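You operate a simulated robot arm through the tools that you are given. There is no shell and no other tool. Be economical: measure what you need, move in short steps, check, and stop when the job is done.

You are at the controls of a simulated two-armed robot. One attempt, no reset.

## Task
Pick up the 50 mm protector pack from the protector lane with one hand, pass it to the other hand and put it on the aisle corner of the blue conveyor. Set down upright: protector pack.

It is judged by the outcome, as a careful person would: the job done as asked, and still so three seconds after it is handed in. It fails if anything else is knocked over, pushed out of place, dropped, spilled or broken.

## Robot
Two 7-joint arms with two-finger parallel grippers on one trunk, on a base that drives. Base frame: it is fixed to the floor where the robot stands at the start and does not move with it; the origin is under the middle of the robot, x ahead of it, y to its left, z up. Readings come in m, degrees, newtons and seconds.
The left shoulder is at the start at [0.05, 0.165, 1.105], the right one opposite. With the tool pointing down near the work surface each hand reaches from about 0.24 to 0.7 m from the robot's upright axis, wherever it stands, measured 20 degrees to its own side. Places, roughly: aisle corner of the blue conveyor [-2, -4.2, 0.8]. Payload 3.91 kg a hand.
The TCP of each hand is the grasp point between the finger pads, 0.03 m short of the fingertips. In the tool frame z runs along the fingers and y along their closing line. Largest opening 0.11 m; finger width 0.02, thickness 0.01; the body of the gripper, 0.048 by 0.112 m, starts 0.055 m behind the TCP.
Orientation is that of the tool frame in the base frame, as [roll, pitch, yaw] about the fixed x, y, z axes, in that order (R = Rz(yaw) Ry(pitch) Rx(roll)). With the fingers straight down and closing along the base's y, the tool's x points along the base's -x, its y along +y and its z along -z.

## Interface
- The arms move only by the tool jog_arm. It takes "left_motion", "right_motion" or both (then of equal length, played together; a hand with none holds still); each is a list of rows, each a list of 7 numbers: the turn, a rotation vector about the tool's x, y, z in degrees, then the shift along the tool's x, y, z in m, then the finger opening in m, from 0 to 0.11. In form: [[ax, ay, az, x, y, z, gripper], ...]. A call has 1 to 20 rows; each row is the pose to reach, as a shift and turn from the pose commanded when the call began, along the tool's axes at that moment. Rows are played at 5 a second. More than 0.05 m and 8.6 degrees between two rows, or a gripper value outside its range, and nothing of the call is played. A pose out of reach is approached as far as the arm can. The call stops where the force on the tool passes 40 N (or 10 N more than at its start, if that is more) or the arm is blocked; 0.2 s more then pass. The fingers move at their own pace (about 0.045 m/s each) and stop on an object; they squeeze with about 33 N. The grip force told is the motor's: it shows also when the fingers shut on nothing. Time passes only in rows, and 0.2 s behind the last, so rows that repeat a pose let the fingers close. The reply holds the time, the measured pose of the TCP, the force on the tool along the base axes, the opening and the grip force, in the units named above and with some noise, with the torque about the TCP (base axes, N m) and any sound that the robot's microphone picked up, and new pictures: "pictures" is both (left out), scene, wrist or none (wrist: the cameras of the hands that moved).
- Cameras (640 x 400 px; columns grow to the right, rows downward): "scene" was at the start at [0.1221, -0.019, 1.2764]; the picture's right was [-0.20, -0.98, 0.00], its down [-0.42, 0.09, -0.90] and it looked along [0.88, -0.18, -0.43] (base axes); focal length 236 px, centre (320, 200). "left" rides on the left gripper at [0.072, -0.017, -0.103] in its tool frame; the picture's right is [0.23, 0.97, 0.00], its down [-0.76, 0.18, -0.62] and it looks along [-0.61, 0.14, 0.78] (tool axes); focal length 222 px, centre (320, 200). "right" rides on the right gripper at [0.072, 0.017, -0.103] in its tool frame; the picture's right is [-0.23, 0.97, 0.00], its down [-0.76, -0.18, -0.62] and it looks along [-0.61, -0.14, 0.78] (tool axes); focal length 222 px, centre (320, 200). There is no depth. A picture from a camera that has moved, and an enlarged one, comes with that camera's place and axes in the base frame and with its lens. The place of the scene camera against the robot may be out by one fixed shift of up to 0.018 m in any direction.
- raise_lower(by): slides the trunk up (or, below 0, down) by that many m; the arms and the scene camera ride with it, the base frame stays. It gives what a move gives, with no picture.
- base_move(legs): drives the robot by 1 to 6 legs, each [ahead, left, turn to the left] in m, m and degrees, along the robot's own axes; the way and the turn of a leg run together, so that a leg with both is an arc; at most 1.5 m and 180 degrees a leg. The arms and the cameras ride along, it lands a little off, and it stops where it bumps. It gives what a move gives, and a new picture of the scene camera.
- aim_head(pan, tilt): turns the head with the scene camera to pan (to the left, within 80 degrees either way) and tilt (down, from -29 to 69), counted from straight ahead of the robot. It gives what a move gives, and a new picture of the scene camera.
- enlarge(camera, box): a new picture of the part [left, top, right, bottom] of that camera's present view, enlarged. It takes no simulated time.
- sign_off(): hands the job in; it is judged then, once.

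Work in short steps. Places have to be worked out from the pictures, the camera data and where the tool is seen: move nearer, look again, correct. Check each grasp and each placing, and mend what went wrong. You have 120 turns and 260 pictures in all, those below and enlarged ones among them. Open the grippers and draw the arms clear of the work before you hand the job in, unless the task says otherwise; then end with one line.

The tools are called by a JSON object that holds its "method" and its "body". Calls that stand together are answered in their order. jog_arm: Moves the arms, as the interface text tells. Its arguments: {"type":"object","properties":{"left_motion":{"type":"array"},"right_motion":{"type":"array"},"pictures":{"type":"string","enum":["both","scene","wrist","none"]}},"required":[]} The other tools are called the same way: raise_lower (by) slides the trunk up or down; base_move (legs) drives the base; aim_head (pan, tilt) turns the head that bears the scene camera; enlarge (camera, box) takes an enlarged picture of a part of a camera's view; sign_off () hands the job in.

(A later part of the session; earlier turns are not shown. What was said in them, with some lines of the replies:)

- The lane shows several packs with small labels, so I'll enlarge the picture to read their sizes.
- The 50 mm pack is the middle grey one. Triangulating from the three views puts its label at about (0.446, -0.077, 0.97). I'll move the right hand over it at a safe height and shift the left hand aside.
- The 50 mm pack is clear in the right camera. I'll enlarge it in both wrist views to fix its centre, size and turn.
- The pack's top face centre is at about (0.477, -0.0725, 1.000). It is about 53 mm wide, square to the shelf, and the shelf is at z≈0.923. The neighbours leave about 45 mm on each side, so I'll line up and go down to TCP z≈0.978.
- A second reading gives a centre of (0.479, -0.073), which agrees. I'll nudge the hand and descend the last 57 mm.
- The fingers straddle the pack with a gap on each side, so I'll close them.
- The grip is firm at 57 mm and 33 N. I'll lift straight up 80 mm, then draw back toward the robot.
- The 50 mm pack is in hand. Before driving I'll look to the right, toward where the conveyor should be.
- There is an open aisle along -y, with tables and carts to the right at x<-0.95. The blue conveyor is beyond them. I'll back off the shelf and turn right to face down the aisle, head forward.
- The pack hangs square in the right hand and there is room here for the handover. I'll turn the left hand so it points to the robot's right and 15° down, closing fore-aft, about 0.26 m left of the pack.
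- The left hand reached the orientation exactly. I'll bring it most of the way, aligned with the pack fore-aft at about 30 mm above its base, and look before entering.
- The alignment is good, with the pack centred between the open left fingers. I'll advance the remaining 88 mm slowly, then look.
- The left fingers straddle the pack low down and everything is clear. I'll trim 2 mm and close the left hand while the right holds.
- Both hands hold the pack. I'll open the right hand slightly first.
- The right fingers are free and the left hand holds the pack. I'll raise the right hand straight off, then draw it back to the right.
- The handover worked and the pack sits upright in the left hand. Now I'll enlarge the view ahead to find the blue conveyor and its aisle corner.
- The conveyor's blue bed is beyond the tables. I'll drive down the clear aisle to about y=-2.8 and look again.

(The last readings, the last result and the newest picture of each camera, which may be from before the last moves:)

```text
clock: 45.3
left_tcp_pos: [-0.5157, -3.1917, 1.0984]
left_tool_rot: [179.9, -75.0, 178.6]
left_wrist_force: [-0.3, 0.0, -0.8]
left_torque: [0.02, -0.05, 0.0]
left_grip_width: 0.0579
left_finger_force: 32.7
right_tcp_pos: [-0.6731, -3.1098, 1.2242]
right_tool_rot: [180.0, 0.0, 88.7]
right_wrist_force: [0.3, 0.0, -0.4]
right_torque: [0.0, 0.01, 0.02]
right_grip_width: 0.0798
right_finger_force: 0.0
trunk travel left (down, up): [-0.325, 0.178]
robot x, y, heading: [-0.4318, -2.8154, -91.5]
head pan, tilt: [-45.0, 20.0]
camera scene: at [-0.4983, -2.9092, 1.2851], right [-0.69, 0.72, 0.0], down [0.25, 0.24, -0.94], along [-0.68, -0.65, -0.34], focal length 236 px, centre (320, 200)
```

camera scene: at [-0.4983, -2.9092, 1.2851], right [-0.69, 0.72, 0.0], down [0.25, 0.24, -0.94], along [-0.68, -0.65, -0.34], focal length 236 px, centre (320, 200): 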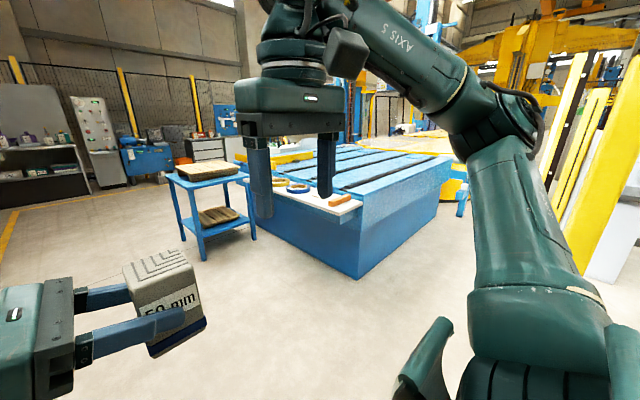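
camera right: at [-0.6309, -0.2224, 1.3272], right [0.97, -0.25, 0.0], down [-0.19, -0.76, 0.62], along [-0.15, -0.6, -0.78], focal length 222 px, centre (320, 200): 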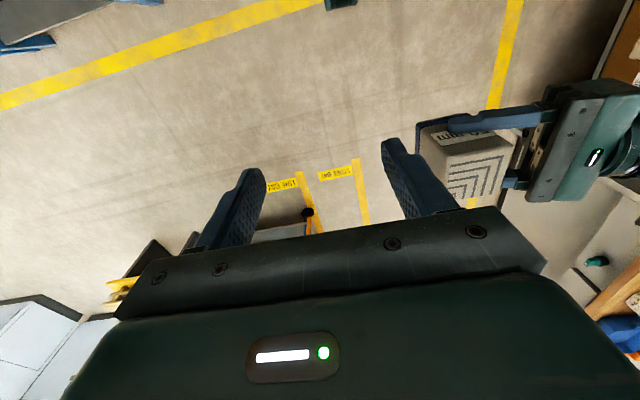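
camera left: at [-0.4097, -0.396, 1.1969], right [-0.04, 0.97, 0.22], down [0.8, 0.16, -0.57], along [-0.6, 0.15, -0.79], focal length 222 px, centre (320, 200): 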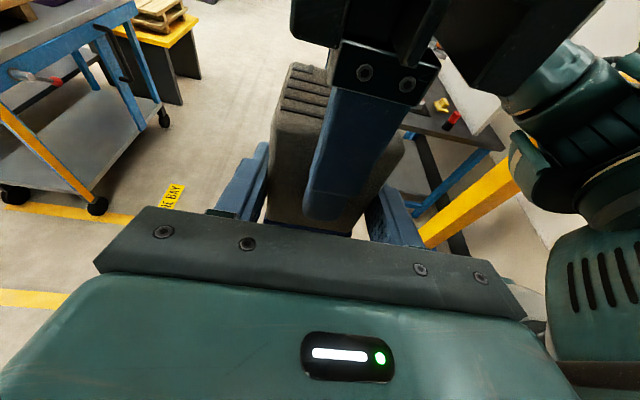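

The conveyor's near corner on the floor is at about (-1.88, -3.82), with a white side plate carrying tapes along its aisle side. The right hand blocks the view, so I'll move it out to the side and drive closer.

{"method": "jog_arm", "body": {"right_motion": [[0, 0, 0, 0.02, -0.04, -0.02, 0.05], [0, 0, 0, 0.04, -0.08, -0.04, 0.03], [0, 0, 0, 0.05, -0.12, -0.06, 0.03], [0, 0, 0, 0.05, -0.16, -0.08, 0.03], [0, 0, 0, 0.05, -0.2, -0.08, 0.03]], "pictures": "none"}}

{"method": "base_move", "body": {"legs": [[0.45, -0.2, 0], [0, 0, -60]]}}

{"method": "aim_head", "body": {"pan": -10, "tilt": 28}}

```text
clock: 46.5
left_tcp_pos: [-0.5155, -3.1911, 1.0977]
left_tool_rot: [179.8, -75.0, 178.7]
left_wrist_force: [0.6, 0.3, 0.1]
left_torque: [0.0, -0.05, 0.0]
left_grip_width: 0.0576
left_finger_force: 33.1
right_tcp_pos: [-0.8315, -3.1647, 1.2559]
right_tool_rot: [180.0, 0.0, 88.5]
right_wrist_force: [-0.2, -0.6, -0.3]
right_torque: [-0.02, -0.04, -0.03]
right_grip_width: 0.0298
right_finger_force: 0.1
right hand out of reach, approached as far as the arm can: row 2, 3, 4, 5
trunk travel left (down, up): [-0.325, 0.178]
robot x, y, heading: [-0.4311, -2.8153, -91.5]
head pan, tilt: [-45.0, 20.0]
```

```text
clock: 52.1
left_tcp_pos: [-1.0161, -3.3663, 1.0978]
left_tool_rot: [179.9, -75.0, 117.1]
left_wrist_force: [-0.2, -0.5, 0.1]
left_torque: [-0.05, 0.0, -0.02]
left_grip_width: 0.0575
left_finger_force: 33.2
right_tcp_pos: [-1.1441, -3.078, 1.2573]
right_tool_rot: [-179.9, 0.0, 27.2]
right_wrist_force: [0.1, 0.1, 0.0]
right_torque: [-0.03, 0.02, 0.02]
right_grip_width: 0.0301
right_finger_force: 0.0
trunk travel left (down, up): [-0.325, 0.178]
robot x, y, heading: [-0.6432, -3.2622, -152.8]
head pan, tilt: [-45.0, 20.0]
camera scene: at [-0.7585, -3.2455, 1.2851], right [0.31, 0.95, 0.0], down [0.33, -0.11, -0.94], along [-0.89, 0.29, -0.34], focal length 236 px, centre (320, 200)
```

scene: 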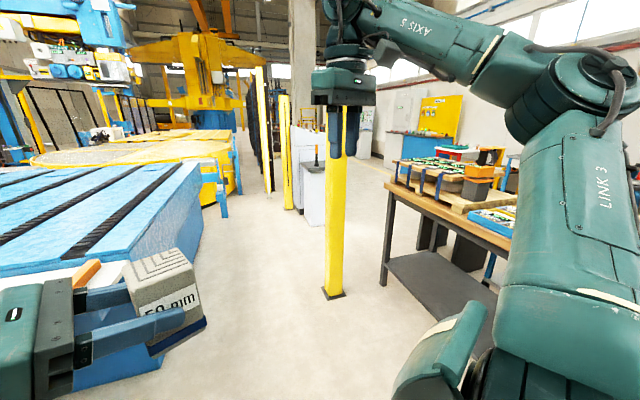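

```text
clock: 53.1
left_tcp_pos: [-1.0164, -3.3669, 1.0981]
left_tool_rot: [179.9, -75.0, 117.1]
left_wrist_force: [0.2, 0.5, 0.0]
left_torque: [0.0, 0.0, -0.02]
left_grip_width: 0.0577
left_finger_force: 32.9
right_tcp_pos: [-1.145, -3.0779, 1.2562]
right_tool_rot: [180.0, 0.0, 27.1]
right_wrist_force: [0.9, 0.8, 0.3]
right_torque: [0.0, -0.04, 0.01]
right_grip_width: 0.0301
right_finger_force: 0.1
trunk travel left (down, up): [-0.325, 0.178]
robot x, y, heading: [-0.6498, -3.2603, -153.0]
head pan, tilt: [-10.0, 28.0]
camera scene: at [-0.7571, -3.3009, 1.2722], right [-0.29, 0.96, 0.0], down [0.45, 0.14, -0.88], along [-0.84, -0.26, -0.47], focal length 236 px, centre (320, 200)
```

scene: 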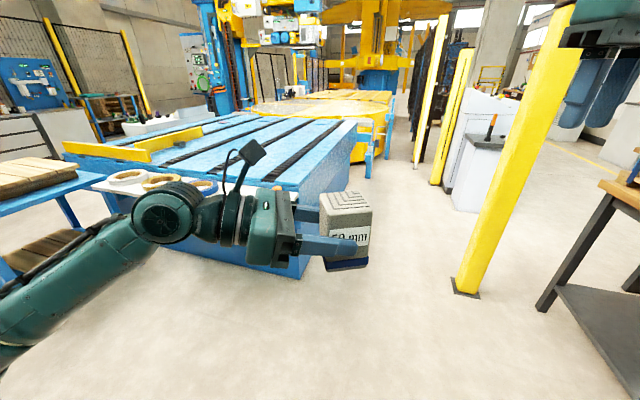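

The bed's near corner is ahead. Standing on its clean +y side, facing -y, lets the left hand come in from the aisle side. I'll turn back to face -y and strafe right toward it.

{"method": "base_move", "body": {"legs": [[0, 0, 63], [0, -0.9, 0]]}}

{"method": "aim_head", "body": {"pan": -15, "tilt": 40}}

```text
clock: 64.2
left_tcp_pos: [-1.6162, -3.6562, 1.0985]
left_tool_rot: [-180.0, -75.0, -179.1]
left_wrist_force: [0.3, -0.2, -0.7]
left_torque: [-0.01, -0.01, 0.02]
left_grip_width: 0.058
left_finger_force: 33.1
right_tcp_pos: [-1.9301, -3.6435, 1.2568]
right_tool_rot: [180.0, 0.0, 91.0]
right_wrist_force: [0.3, 0.1, -0.9]
right_torque: [0.0, 0.0, 0.0]
right_grip_width: 0.0299
right_finger_force: 0.0
trunk travel left (down, up): [-0.325, 0.178]
robot x, y, heading: [-1.5467, -3.2745, -88.9]
head pan, tilt: [-10.0, 28.0]
camera scene: at [-1.5594, -3.3966, 1.2722], right [-0.99, 0.16, 0.0], down [0.07, 0.46, -0.88], along [-0.14, -0.87, -0.47], focal length 236 px, centre (320, 200)
```

scene: 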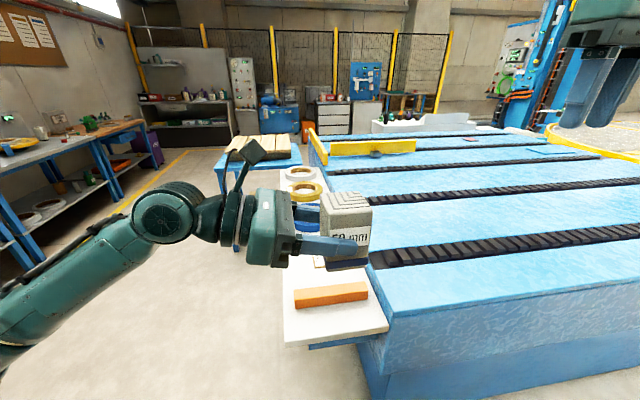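

```text
clock: 64.9
left_tcp_pos: [-1.6151, -3.6561, 1.0981]
left_tool_rot: [179.9, -75.0, -178.9]
left_wrist_force: [-0.5, 0.7, -0.5]
left_torque: [0.0, -0.06, 0.02]
left_grip_width: 0.0578
left_finger_force: 33.0
right_tcp_pos: [-1.9298, -3.6441, 1.2566]
right_tool_rot: [-179.9, 0.0, 90.9]
right_wrist_force: [-0.5, 0.7, -0.3]
right_torque: [0.02, 0.0, 0.01]
right_grip_width: 0.0298
right_finger_force: 0.0
trunk travel left (down, up): [-0.325, 0.178]
robot x, y, heading: [-1.5471, -3.2755, -89.0]
head pan, tilt: [-15.0, 40.0]
camera scene: at [-1.5656, -3.389, 1.2537], right [-0.97, 0.24, 0.0], down [0.16, 0.62, -0.77], along [-0.19, -0.74, -0.64], focal length 236 px, centre (320, 200)
```

scene: 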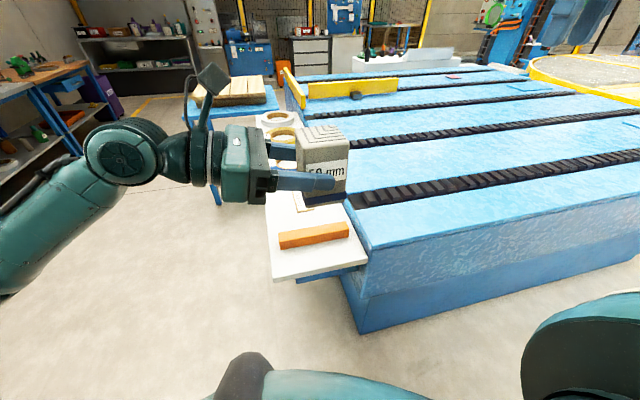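

The bed top is at about z 0.8 with its near aisle corner at about (-1.77, -3.70). Dark strips cross it at about y=-3.9 and y=-4.23, with a wide blue slat between them around y=-4.07, close to the named place. I'll shift right and slightly ahead so the left arm can reach it.

{"method": "base_move", "body": {"legs": [[0, -0.36, -1], [0.06, 0, 0]]}}

{"method": "aim_head", "body": {"pan": 0, "tilt": 45}}

```text
clock: 69.2
left_tcp_pos: [-1.9827, -3.7178, 1.0983]
left_tool_rot: [179.7, -75.1, -179.8]
left_wrist_force: [-0.3, -0.1, 0.0]
left_torque: [0.02, -0.05, -0.02]
left_grip_width: 0.0578
left_finger_force: 32.5
right_tcp_pos: [-2.2971, -3.7012, 1.2567]
right_tool_rot: [-180.0, 0.0, 90.0]
right_wrist_force: [-0.2, -1.1, -0.5]
right_torque: [0.03, 0.0, 0.04]
right_grip_width: 0.0301
right_finger_force: 0.1
trunk travel left (down, up): [-0.325, 0.178]
robot x, y, heading: [-1.9109, -3.3399, -90.2]
head pan, tilt: [-15.0, 40.0]
camera scene: at [-1.929, -3.4523, 1.2536], right [-0.97, 0.26, 0.0], down [0.17, 0.62, -0.77], along [-0.2, -0.74, -0.64], focal length 236 px, centre (320, 200)
```

scene: 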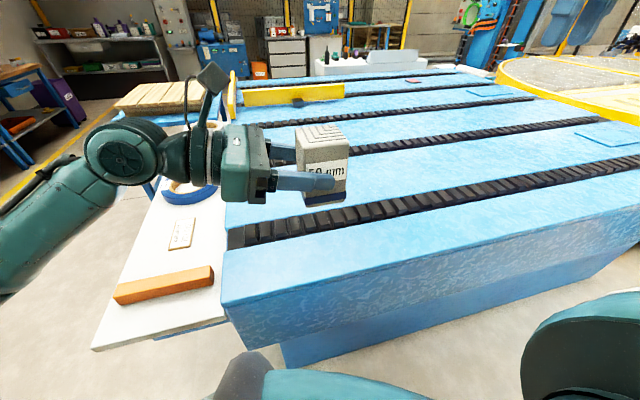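

```text
clock: 70.0
left_tcp_pos: [-1.9824, -3.7181, 1.0978]
left_tool_rot: [179.9, -75.0, -179.8]
left_wrist_force: [-0.7, 0.8, 0.4]
left_torque: [-0.05, -0.03, 0.02]
left_grip_width: 0.0578
left_finger_force: 33.1
right_tcp_pos: [-2.2972, -3.6997, 1.2574]
right_tool_rot: [180.0, 0.0, 90.1]
right_wrist_force: [-0.6, -0.6, 0.0]
right_torque: [0.02, -0.01, -0.02]
right_grip_width: 0.03
right_finger_force: 0.1
trunk travel left (down, up): [-0.325, 0.178]
robot x, y, heading: [-1.9134, -3.3391, -90.1]
head pan, tilt: [0.0, 45.0]
camera scene: at [-1.9071, -3.4507, 1.2464], right [-1.0, 0.0, 0.0], down [0.0, 0.71, -0.71], along [0.0, -0.71, -0.71], focal length 236 px, centre (320, 200)
```

scene: 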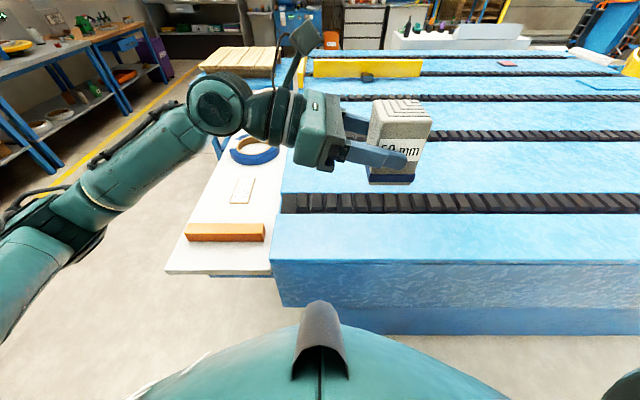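

Now squared to the bed: the aisle edge is at x≈-1.80, the front edge at y≈-3.735, the top at z≈0.76, and the slat runs from y=-3.97 to y=-4.27. I'll creep 6 cm closer, then extend the left hand forward over the slat, well above it.

{"method": "base_move", "body": {"legs": [[0.06, 0, 0]]}}

{"method": "jog_arm", "body": {"left_motion": [[0, 0, 0, 0, -0.04, 0, 0.03], [0, 0, 0, 0, -0.08, 0, 0.03], [0, 0, 0, 0, -0.12, 0, 0.03], [0, 0, 0, 0, -0.16, 0, 0.03], [0, 0, 0, 0, -0.2, 0, 0.03], [0, 0, 0, 0, -0.24, 0, 0.03], [0, 0, 0, 0, -0.28, 0, 0.03], [0, 0, 0, 0, -0.31, 0, 0.03], [0, 0, 0, 0, -0.31, 0, 0.03]]}}

```text
clock: 71.0
left_tcp_pos: [-1.984, -3.7767, 1.098]
left_tool_rot: [179.7, -75.0, -179.7]
left_wrist_force: [-0.3, -0.6, -0.8]
left_torque: [0.05, 0.0, -0.01]
left_grip_width: 0.0574
left_finger_force: 33.1
right_tcp_pos: [-2.2977, -3.7602, 1.2574]
right_tool_rot: [180.0, 0.0, 90.0]
right_wrist_force: [-0.8, -0.8, -0.8]
right_torque: [0.03, 0.0, -0.01]
right_grip_width: 0.03
right_finger_force: 0.0
trunk travel left (down, up): [-0.325, 0.178]
robot x, y, heading: [-1.9063, -3.4019, -90.1]
head pan, tilt: [0.0, 45.0]
camera scene: at [-1.9071, -3.5107, 1.2463], right [-1.0, 0.0, 0.0], down [0.0, 0.71, -0.71], along [0.0, -0.71, -0.71], focal length 236 px, centre (320, 200)
```

scene: 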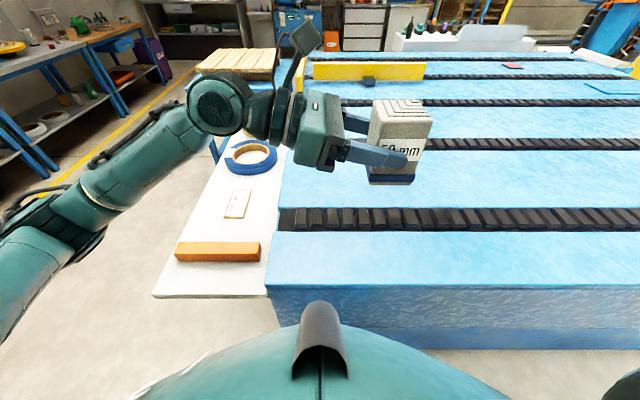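

```text
clock: 73.0
left_tcp_pos: [-1.9862, -4.0448, 1.0991]
left_tool_rot: [179.8, -75.0, 179.9]
left_wrist_force: [-1.0, 0.0, -1.7]
left_torque: [0.02, -0.02, 0.01]
left_grip_width: 0.0575
left_finger_force: 33.2
left hand out of reach, approached as far as the arm can: row 7, 8, 9
right_tcp_pos: [-2.2976, -3.7585, 1.2575]
right_tool_rot: [-180.0, 0.0, 89.9]
right_wrist_force: [-0.4, 0.0, 0.3]
right_torque: [0.03, 0.01, -0.01]
right_grip_width: 0.0301
right_finger_force: 0.0
trunk travel left (down, up): [-0.325, 0.178]
robot x, y, heading: [-1.9079, -3.3951, -90.3]
head pan, tilt: [0.0, 45.0]
camera scene: at [-1.9071, -3.5102, 1.2464], right [-1.0, 0.0, 0.0], down [0.0, 0.71, -0.71], along [0.0, -0.71, -0.71], focal length 236 px, centre (320, 200)
camera left: at [-1.9045, -4.0635, 1.197], right [-0.06, 0.97, 0.22], down [0.8, 0.18, -0.57], along [-0.6, 0.14, -0.79], focal length 222 px, centre (320, 200)
```

scene: 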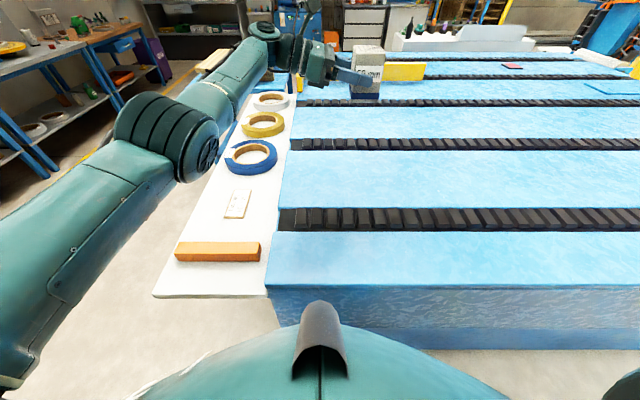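
left: 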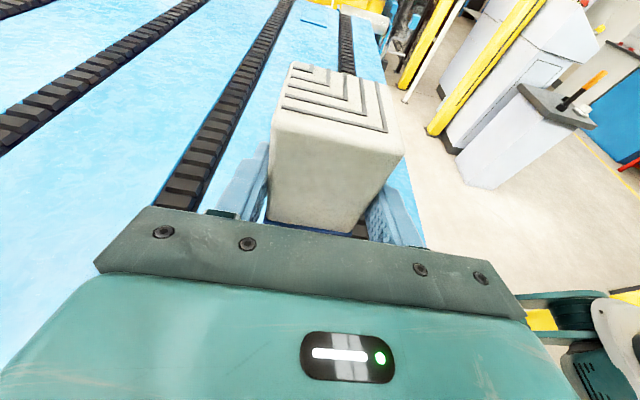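

The left hand reaches y≈-4.045 at this height, which is over the slat. I'll lower the trunk 0.15 m to share the descent between trunk and arm, keeping the elbow above the side plate and tapes.

{"method": "raise_lower", "body": {"by": -0.15}}

{"method": "aim_head", "body": {"pan": 15, "tilt": 40}}

```text
clock: 74.7
left_tcp_pos: [-1.9849, -4.046, 0.9495]
left_tool_rot: [180.0, -75.0, -180.0]
left_wrist_force: [0.4, 0.4, -1.4]
left_torque: [-0.01, -0.01, 0.02]
left_grip_width: 0.0576
left_finger_force: 33.0
right_tcp_pos: [-2.2987, -3.7595, 1.1069]
right_tool_rot: [180.0, 0.0, 90.1]
right_wrist_force: [0.3, 0.5, 0.0]
right_torque: [-0.01, -0.03, 0.0]
right_grip_width: 0.0299
right_finger_force: 0.0
trunk travel left (down, up): [-0.175, 0.328]
robot x, y, heading: [-1.9104, -3.4028, -90.2]
head pan, tilt: [0.0, 45.0]
```

```text
clock: 75.5
left_tcp_pos: [-1.9845, -4.0451, 0.9486]
left_tool_rot: [179.8, -75.0, -179.8]
left_wrist_force: [1.1, 0.0, -1.8]
left_torque: [0.04, -0.06, -0.01]
left_grip_width: 0.0578
left_finger_force: 32.9
right_tcp_pos: [-2.2983, -3.7583, 1.107]
right_tool_rot: [-179.9, 0.0, 89.9]
right_wrist_force: [-0.6, 0.4, -0.2]
right_torque: [0.03, -0.02, 0.03]
right_grip_width: 0.0299
right_finger_force: 0.1
trunk travel left (down, up): [-0.175, 0.328]
robot x, y, heading: [-1.9109, -3.4005, -89.8]
head pan, tilt: [15.0, 40.0]
camera scene: at [-1.8851, -3.5108, 1.1037], right [-0.97, -0.26, 0.0], down [-0.17, 0.62, -0.77], along [0.2, -0.74, -0.64], focal length 236 px, centre (320, 200)
```

scene: 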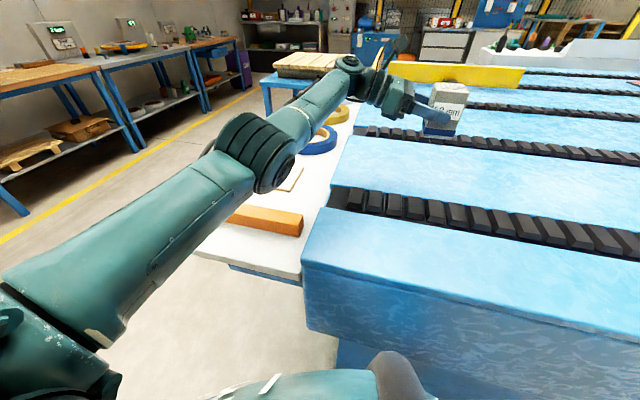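

The elbow clears the plate and the strips look raised, so the pack must land on the slat. I'll lower the arm 0.10 m first and check the y reading.

{"method": "jog_arm", "body": {"left_motion": [[0, 0, 0, -0.0242, 0, 0.0065, 0.03], [0, 0, 0, -0.0483, 0, 0.013, 0.03], [0, 0, 0, -0.0725, 0, 0.0194, 0.03], [0, 0, 0, -0.0966, 0, 0.0259, 0.03], [0, 0, 0, -0.0966, 0, 0.0259, 0.03]]}}

```text
clock: 76.7
left_tcp_pos: [-1.9855, -4.0451, 0.8519]
left_tool_rot: [-179.3, -75.1, 179.3]
left_wrist_force: [1.1, -3.3, 6.2]
left_torque: [0.11, 0.02, -0.03]
left_grip_width: 0.0577
left_finger_force: 32.7
right_tcp_pos: [-2.2979, -3.7594, 1.1082]
right_tool_rot: [-180.0, 0.1, 89.9]
right_wrist_force: [-1.4, 0.3, -0.9]
right_torque: [0.0, 0.0, -0.01]
right_grip_width: 0.0298
right_finger_force: 0.0
trunk travel left (down, up): [-0.175, 0.328]
robot x, y, heading: [-1.9116, -3.399, -89.9]
head pan, tilt: [15.0, 40.0]
camera scene: at [-1.8848, -3.5103, 1.1039], right [-0.97, -0.26, 0.0], down [-0.17, 0.62, -0.77], along [0.2, -0.74, -0.64], focal length 236 px, centre (320, 200)
camera left: at [-1.9042, -4.0625, 0.9492], right [-0.06, 0.97, 0.22], down [0.8, 0.18, -0.58], along [-0.6, 0.14, -0.79], focal length 222 px, centre (320, 200)
```

scene: 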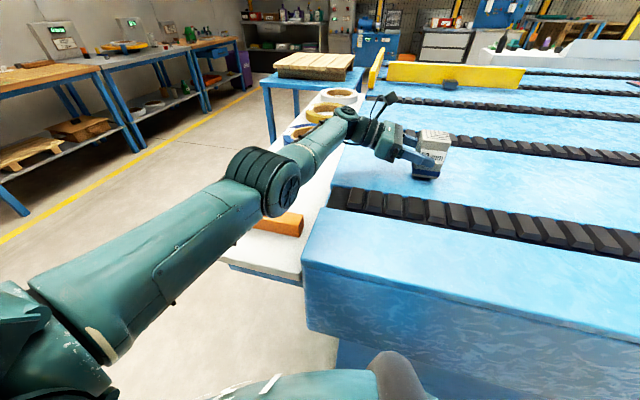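
left: 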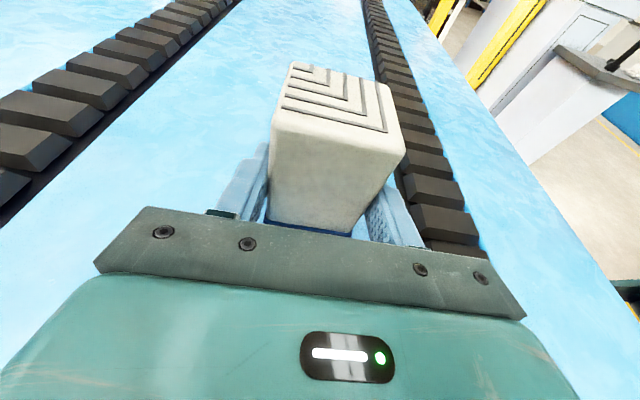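

There is about 6 N upward already at TCP z 0.852, so the pack may be touching or the hand may be on a strip. I'll look closely before going on.

{"method": "enlarge", "body": {"camera": "scene", "box": [360, 90, 500, 210]}}

{"method": "enlarge", "body": {"camera": "scene", "box": [200, 90, 360, 270]}}

{"method": "enlarge", "body": {"camera": "left", "box": [180, 120, 500, 300]}}

```text
3.33 times, centred on (430, 150) of scene
camera zoom: at [-1.8848, -3.5103, 1.1039], right [-0.97, -0.26, 0.0], down [-0.17, 0.62, -0.77], along [0.2, -0.74, -0.64], focal length 788 px, centre (-47, 367)
```

zoom: 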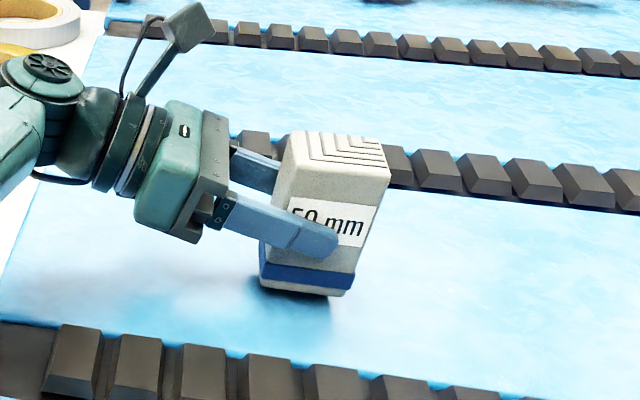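

```text
2.22 times, centred on (280, 180) of scene
camera zoom: at [-1.8848, -3.5103, 1.1039], right [-0.97, -0.26, 0.0], down [-0.17, 0.62, -0.77], along [0.2, -0.74, -0.64], focal length 525 px, centre (409, 244)
```

zoom: 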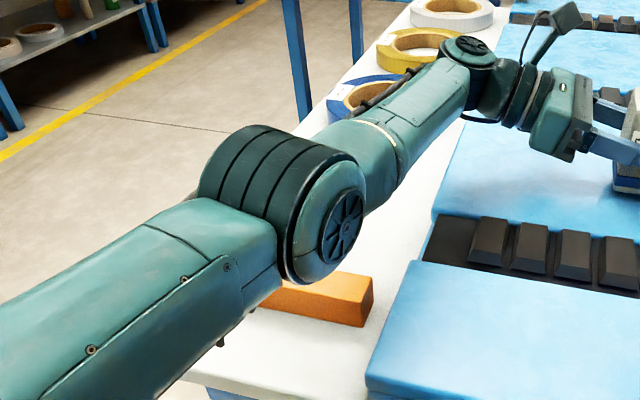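

```text
2.00 times, centred on (340, 210) of left
camera zoom: at [-1.9042, -4.0625, 0.9492], right [-0.06, 0.97, 0.22], down [0.8, 0.18, -0.58], along [-0.6, 0.14, -0.79], focal length 444 px, centre (280, 180)
```

zoom: 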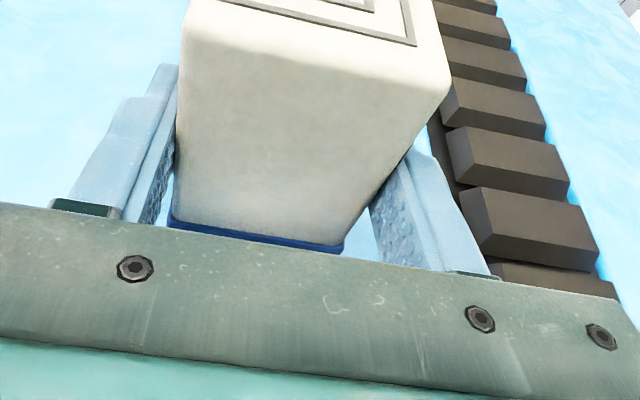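

The pack's base now shows a contact shadow on the slat, and the strip stays clear of the hand. I'll press down 3 mm to confirm firm contact.

{"method": "jog_arm", "body": {"left_motion": [[0, 0, 0, -0.0015, 0, 0.0004, 0.03], [0, 0, 0, -0.0029, 0, 0.0008, 0.03], [0, 0, 0, -0.0029, 0, 0.0008, 0.03]]}}

```text
clock: 77.5
left_tcp_pos: [-1.986, -4.0454, 0.8507]
left_tool_rot: [-178.6, -75.3, 178.7]
left_wrist_force: [-1.0, -9.6, 22.2]
left_torque: [0.2, -0.08, -0.01]
left_grip_width: 0.0578
left_finger_force: 32.9
right_tcp_pos: [-2.2971, -3.757, 1.1083]
right_tool_rot: [179.9, 0.2, 90.0]
right_wrist_force: [-0.1, 0.5, -0.2]
right_torque: [-0.01, -0.02, -0.02]
right_grip_width: 0.0301
right_finger_force: 0.1
trunk travel left (down, up): [-0.175, 0.328]
robot x, y, heading: [-1.9042, -3.3964, -90.0]
head pan, tilt: [15.0, 40.0]
camera scene: at [-1.8849, -3.5094, 1.1041], right [-0.97, -0.26, 0.0], down [-0.17, 0.62, -0.77], along [0.2, -0.74, -0.64], focal length 236 px, centre (320, 200)
camera left: at [-1.9039, -4.0617, 0.949], right [-0.06, 0.98, 0.21], down [0.8, 0.17, -0.58], along [-0.6, 0.14, -0.79], focal length 222 px, centre (320, 200)
```

scene: 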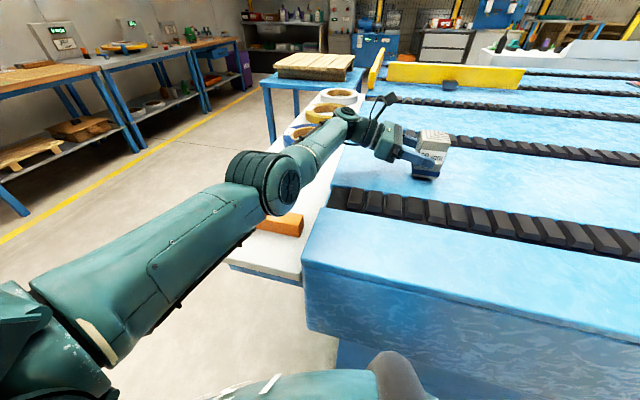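
left: 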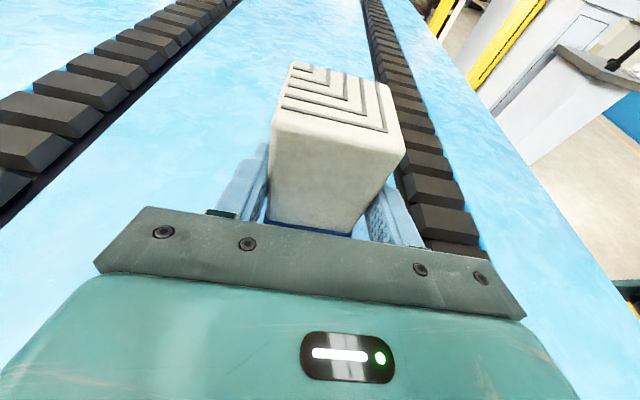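

Firm contact: 22 N for about 1 mm of travel, so the pack is on the slat. I'll ease up about 2.5 mm to unload it, then open the fingers gently.

{"method": "jog_arm", "body": {"left_motion": [[0, 0, 0, 0.0024, 0, -0.0006, 0.03], [0, 0, 0, 0.0024, 0, -0.0006, 0.03], [0, 0, 0, 0.0024, 0, -0.0006, 0.062], [0, 0, 0, 0.0024, 0, -0.0006, 0.07], [0, 0, 0, 0.0024, 0, -0.0006, 0.08], [0, 0, 0, 0.0024, 0, -0.0006, 0.08]]}}

{"method": "enlarge", "body": {"camera": "scene", "box": [360, 90, 500, 210]}}

```text
clock: 78.9
left_tcp_pos: [-1.9844, -4.0452, 0.8475]
left_tool_rot: [179.8, -74.9, -179.9]
left_wrist_force: [0.4, -0.7, 0.0]
left_torque: [0.02, -0.02, 0.01]
left_grip_width: 0.0802
left_finger_force: 0.1
right_tcp_pos: [-2.2976, -3.7595, 1.1068]
right_tool_rot: [-179.9, 0.0, 90.0]
right_wrist_force: [0.2, -0.6, -0.3]
right_torque: [-0.01, -0.03, -0.01]
right_grip_width: 0.03
right_finger_force: 0.1
trunk travel left (down, up): [-0.175, 0.328]
robot x, y, heading: [-1.9102, -3.3965, -90.1]
head pan, tilt: [15.0, 40.0]
camera scene: at [-1.885, -3.5106, 1.1037], right [-0.97, -0.26, 0.0], down [-0.17, 0.62, -0.77], along [0.2, -0.74, -0.64], focal length 236 px, centre (320, 200)
camera left: at [-1.9039, -4.0627, 0.9465], right [-0.06, 0.97, 0.22], down [0.8, 0.18, -0.57], along [-0.6, 0.14, -0.79], focal length 222 px, centre (320, 200)
```

scene: 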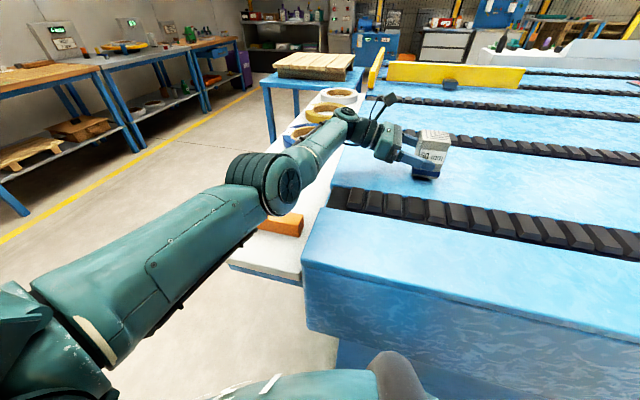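
left: 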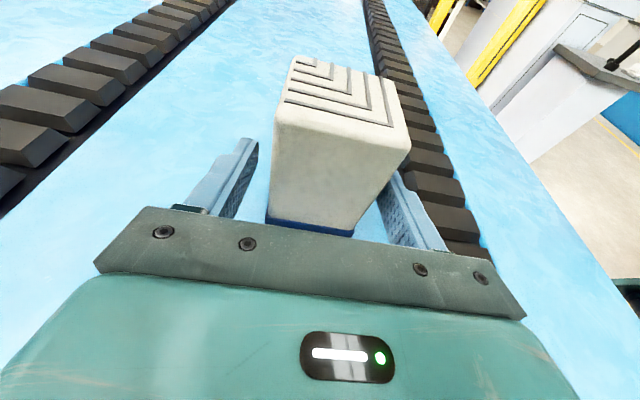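

```text
3.33 times, centred on (430, 150) of scene
camera zoom: at [-1.885, -3.5106, 1.1037], right [-0.97, -0.26, 0.0], down [-0.17, 0.62, -0.77], along [0.2, -0.74, -0.64], focal length 788 px, centre (-47, 367)
```

zoom: 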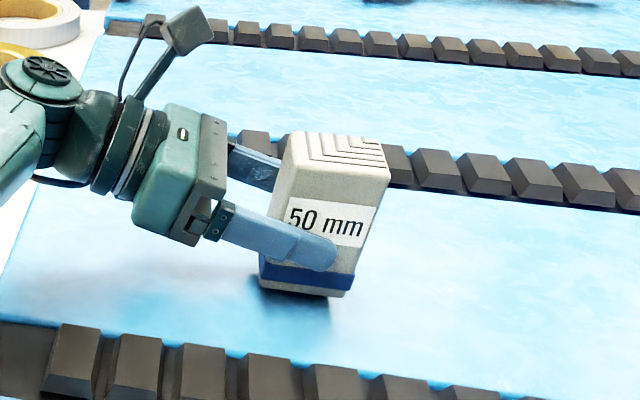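

The pack stands upright and free, slightly nearer one finger. I'll open wider, then withdraw the hand straight back along its fingers.

{"method": "jog_arm", "body": {"left_motion": [[0, 0, 0, 0, 0.003, 0, 0.095], [0, 0, 0, 0, 0.003, 0, 0.095], [0, 0, 0, 0, 0.003, -0.02, 0.095], [0, 0, 0, 0, 0.003, -0.05, 0.095], [0, 0, 0, 0, 0.003, -0.08, 0.095], [0, 0, 0, 0, 0.003, -0.11, 0.095], [0, 0, 0, 0.03, 0.003, -0.12, 0.095], [0, 0, 0, 0.07, 0.003, -0.12, 0.095], [0, 0, 0, 0.11, 0.003, -0.12, 0.095]]}}

{"method": "enlarge", "body": {"camera": "scene", "box": [360, 90, 500, 210]}}

```text
clock: 80.9
left_tcp_pos: [-1.8961, -4.0407, 0.9858]
left_tool_rot: [179.9, -75.1, -179.9]
left_wrist_force: [0.0, -0.5, -0.9]
left_torque: [0.01, 0.02, 0.02]
left_grip_width: 0.0951
left_finger_force: 0.0
right_tcp_pos: [-2.2995, -3.7582, 1.1077]
right_tool_rot: [179.9, 0.2, 90.0]
right_wrist_force: [-0.5, 0.7, 0.2]
right_torque: [0.02, -0.01, 0.01]
right_grip_width: 0.0303
right_finger_force: 0.1
trunk travel left (down, up): [-0.175, 0.328]
robot x, y, heading: [-1.9109, -3.4023, -90.2]
head pan, tilt: [15.0, 40.0]
camera scene: at [-1.8851, -3.5104, 1.1037], right [-0.97, -0.26, 0.0], down [-0.17, 0.62, -0.77], along [0.2, -0.74, -0.64], focal length 236 px, centre (320, 200)
camera left: at [-1.8154, -4.0591, 1.0841], right [-0.06, 0.97, 0.22], down [0.8, 0.18, -0.57], along [-0.6, 0.14, -0.79], focal length 222 px, centre (320, 200)
```

scene: 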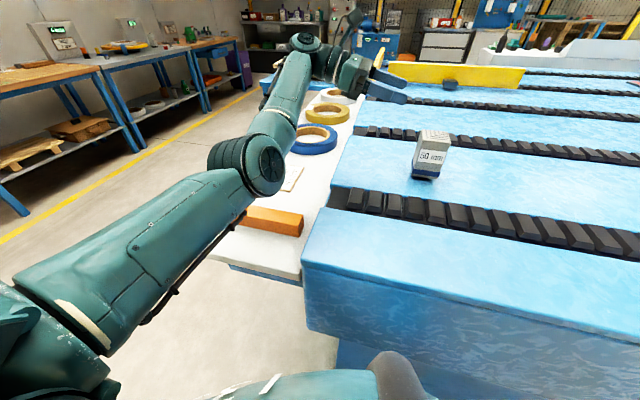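
left: 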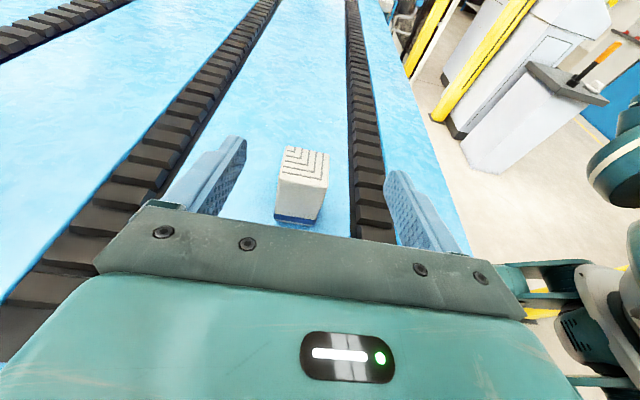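

```text
3.33 times, centred on (430, 150) of scene
camera zoom: at [-1.8851, -3.5104, 1.1037], right [-0.97, -0.26, 0.0], down [-0.17, 0.62, -0.77], along [0.2, -0.74, -0.64], focal length 788 px, centre (-47, 367)
```

zoom: 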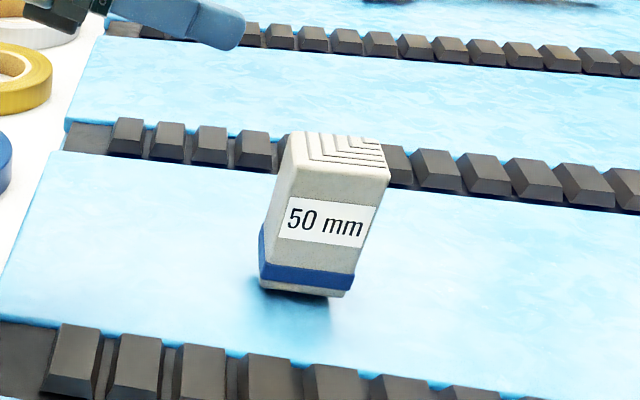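

The pack stands upright and alone on the slat at about (-2.0, -4.04). I'll raise the trunk, draw the left arm back, then back the base away.

{"method": "raise_lower", "body": {"by": 0.15}}

{"method": "base_move", "body": {"legs": [[-0.35, 0, 0]]}}

{"method": "enlarge", "body": {"camera": "scene", "box": [220, 50, 540, 250]}}

```text
clock: 82.7
left_tcp_pos: [-1.8956, -4.0414, 1.1358]
left_tool_rot: [179.9, -75.0, -179.9]
left_wrist_force: [-0.4, 0.1, 0.0]
left_torque: [-0.01, 0.03, -0.01]
left_grip_width: 0.0949
left_finger_force: 0.1
right_tcp_pos: [-2.2974, -3.7597, 1.2573]
right_tool_rot: [-180.0, 0.1, 90.0]
right_wrist_force: [-0.4, -0.5, 0.1]
right_torque: [0.01, 0.0, -0.01]
right_grip_width: 0.0302
right_finger_force: 0.1
trunk travel left (down, up): [-0.325, 0.178]
robot x, y, heading: [-1.9114, -3.4003, -90.1]
head pan, tilt: [15.0, 40.0]
```

```text
clock: 84.9
left_tcp_pos: [-1.8971, -3.6958, 1.1349]
left_tool_rot: [179.9, -74.9, -179.9]
left_wrist_force: [0.6, -0.5, 0.8]
left_torque: [0.02, 0.01, -0.02]
left_grip_width: 0.0951
left_finger_force: 0.1
right_tcp_pos: [-2.2985, -3.4131, 1.2561]
right_tool_rot: [180.0, 0.1, 90.0]
right_wrist_force: [1.2, -0.2, 0.5]
right_torque: [-0.01, 0.01, -0.02]
right_grip_width: 0.0301
right_finger_force: 0.1
trunk travel left (down, up): [-0.325, 0.178]
robot x, y, heading: [-1.9131, -3.0532, -89.8]
head pan, tilt: [15.0, 40.0]
camera scene: at [-1.8852, -3.1641, 1.2538], right [-0.97, -0.26, 0.0], down [-0.17, 0.62, -0.77], along [0.2, -0.74, -0.64], focal length 236 px, centre (320, 200)
```

scene: 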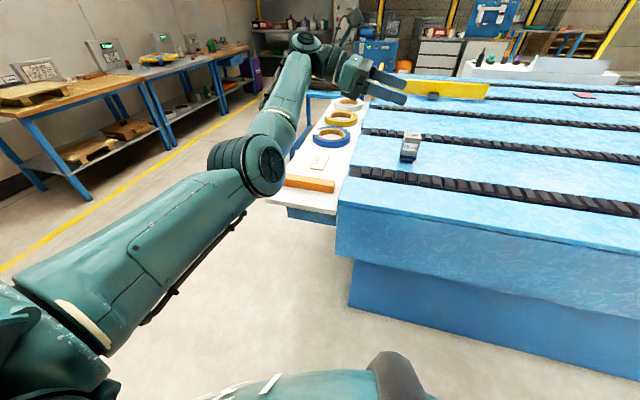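

```text
2.00 times, centred on (380, 150) of scene
camera zoom: at [-1.8852, -3.1641, 1.2538], right [-0.97, -0.26, 0.0], down [-0.17, 0.62, -0.77], along [0.2, -0.74, -0.64], focal length 473 px, centre (200, 300)
```

zoom: 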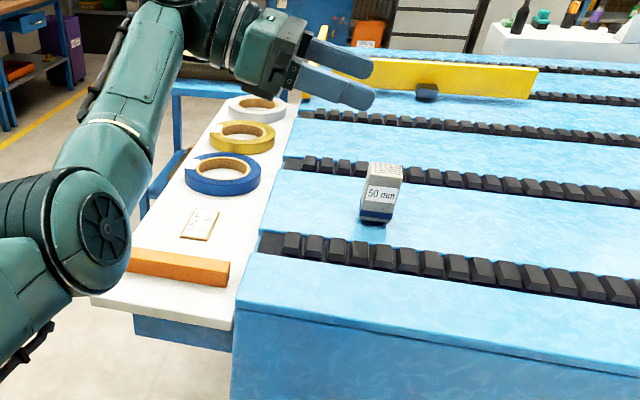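

The pack is standing upright near the conveyor's aisle corner, the tapes and block are undisturbed, and both arms are clear. Handing in.

{"method": "sign_off", "body": {}}

```text
The job is handed in.
```

The 50 mm protector pack was picked up with the right hand, passed to the left, and set upright near the aisle corner of the blue conveyor, at about (-2.0, -4.04); that is about 0.16 m short of the rough spot you gave, as far as the left arm could reach. Nothing else was disturbed in the pictures.
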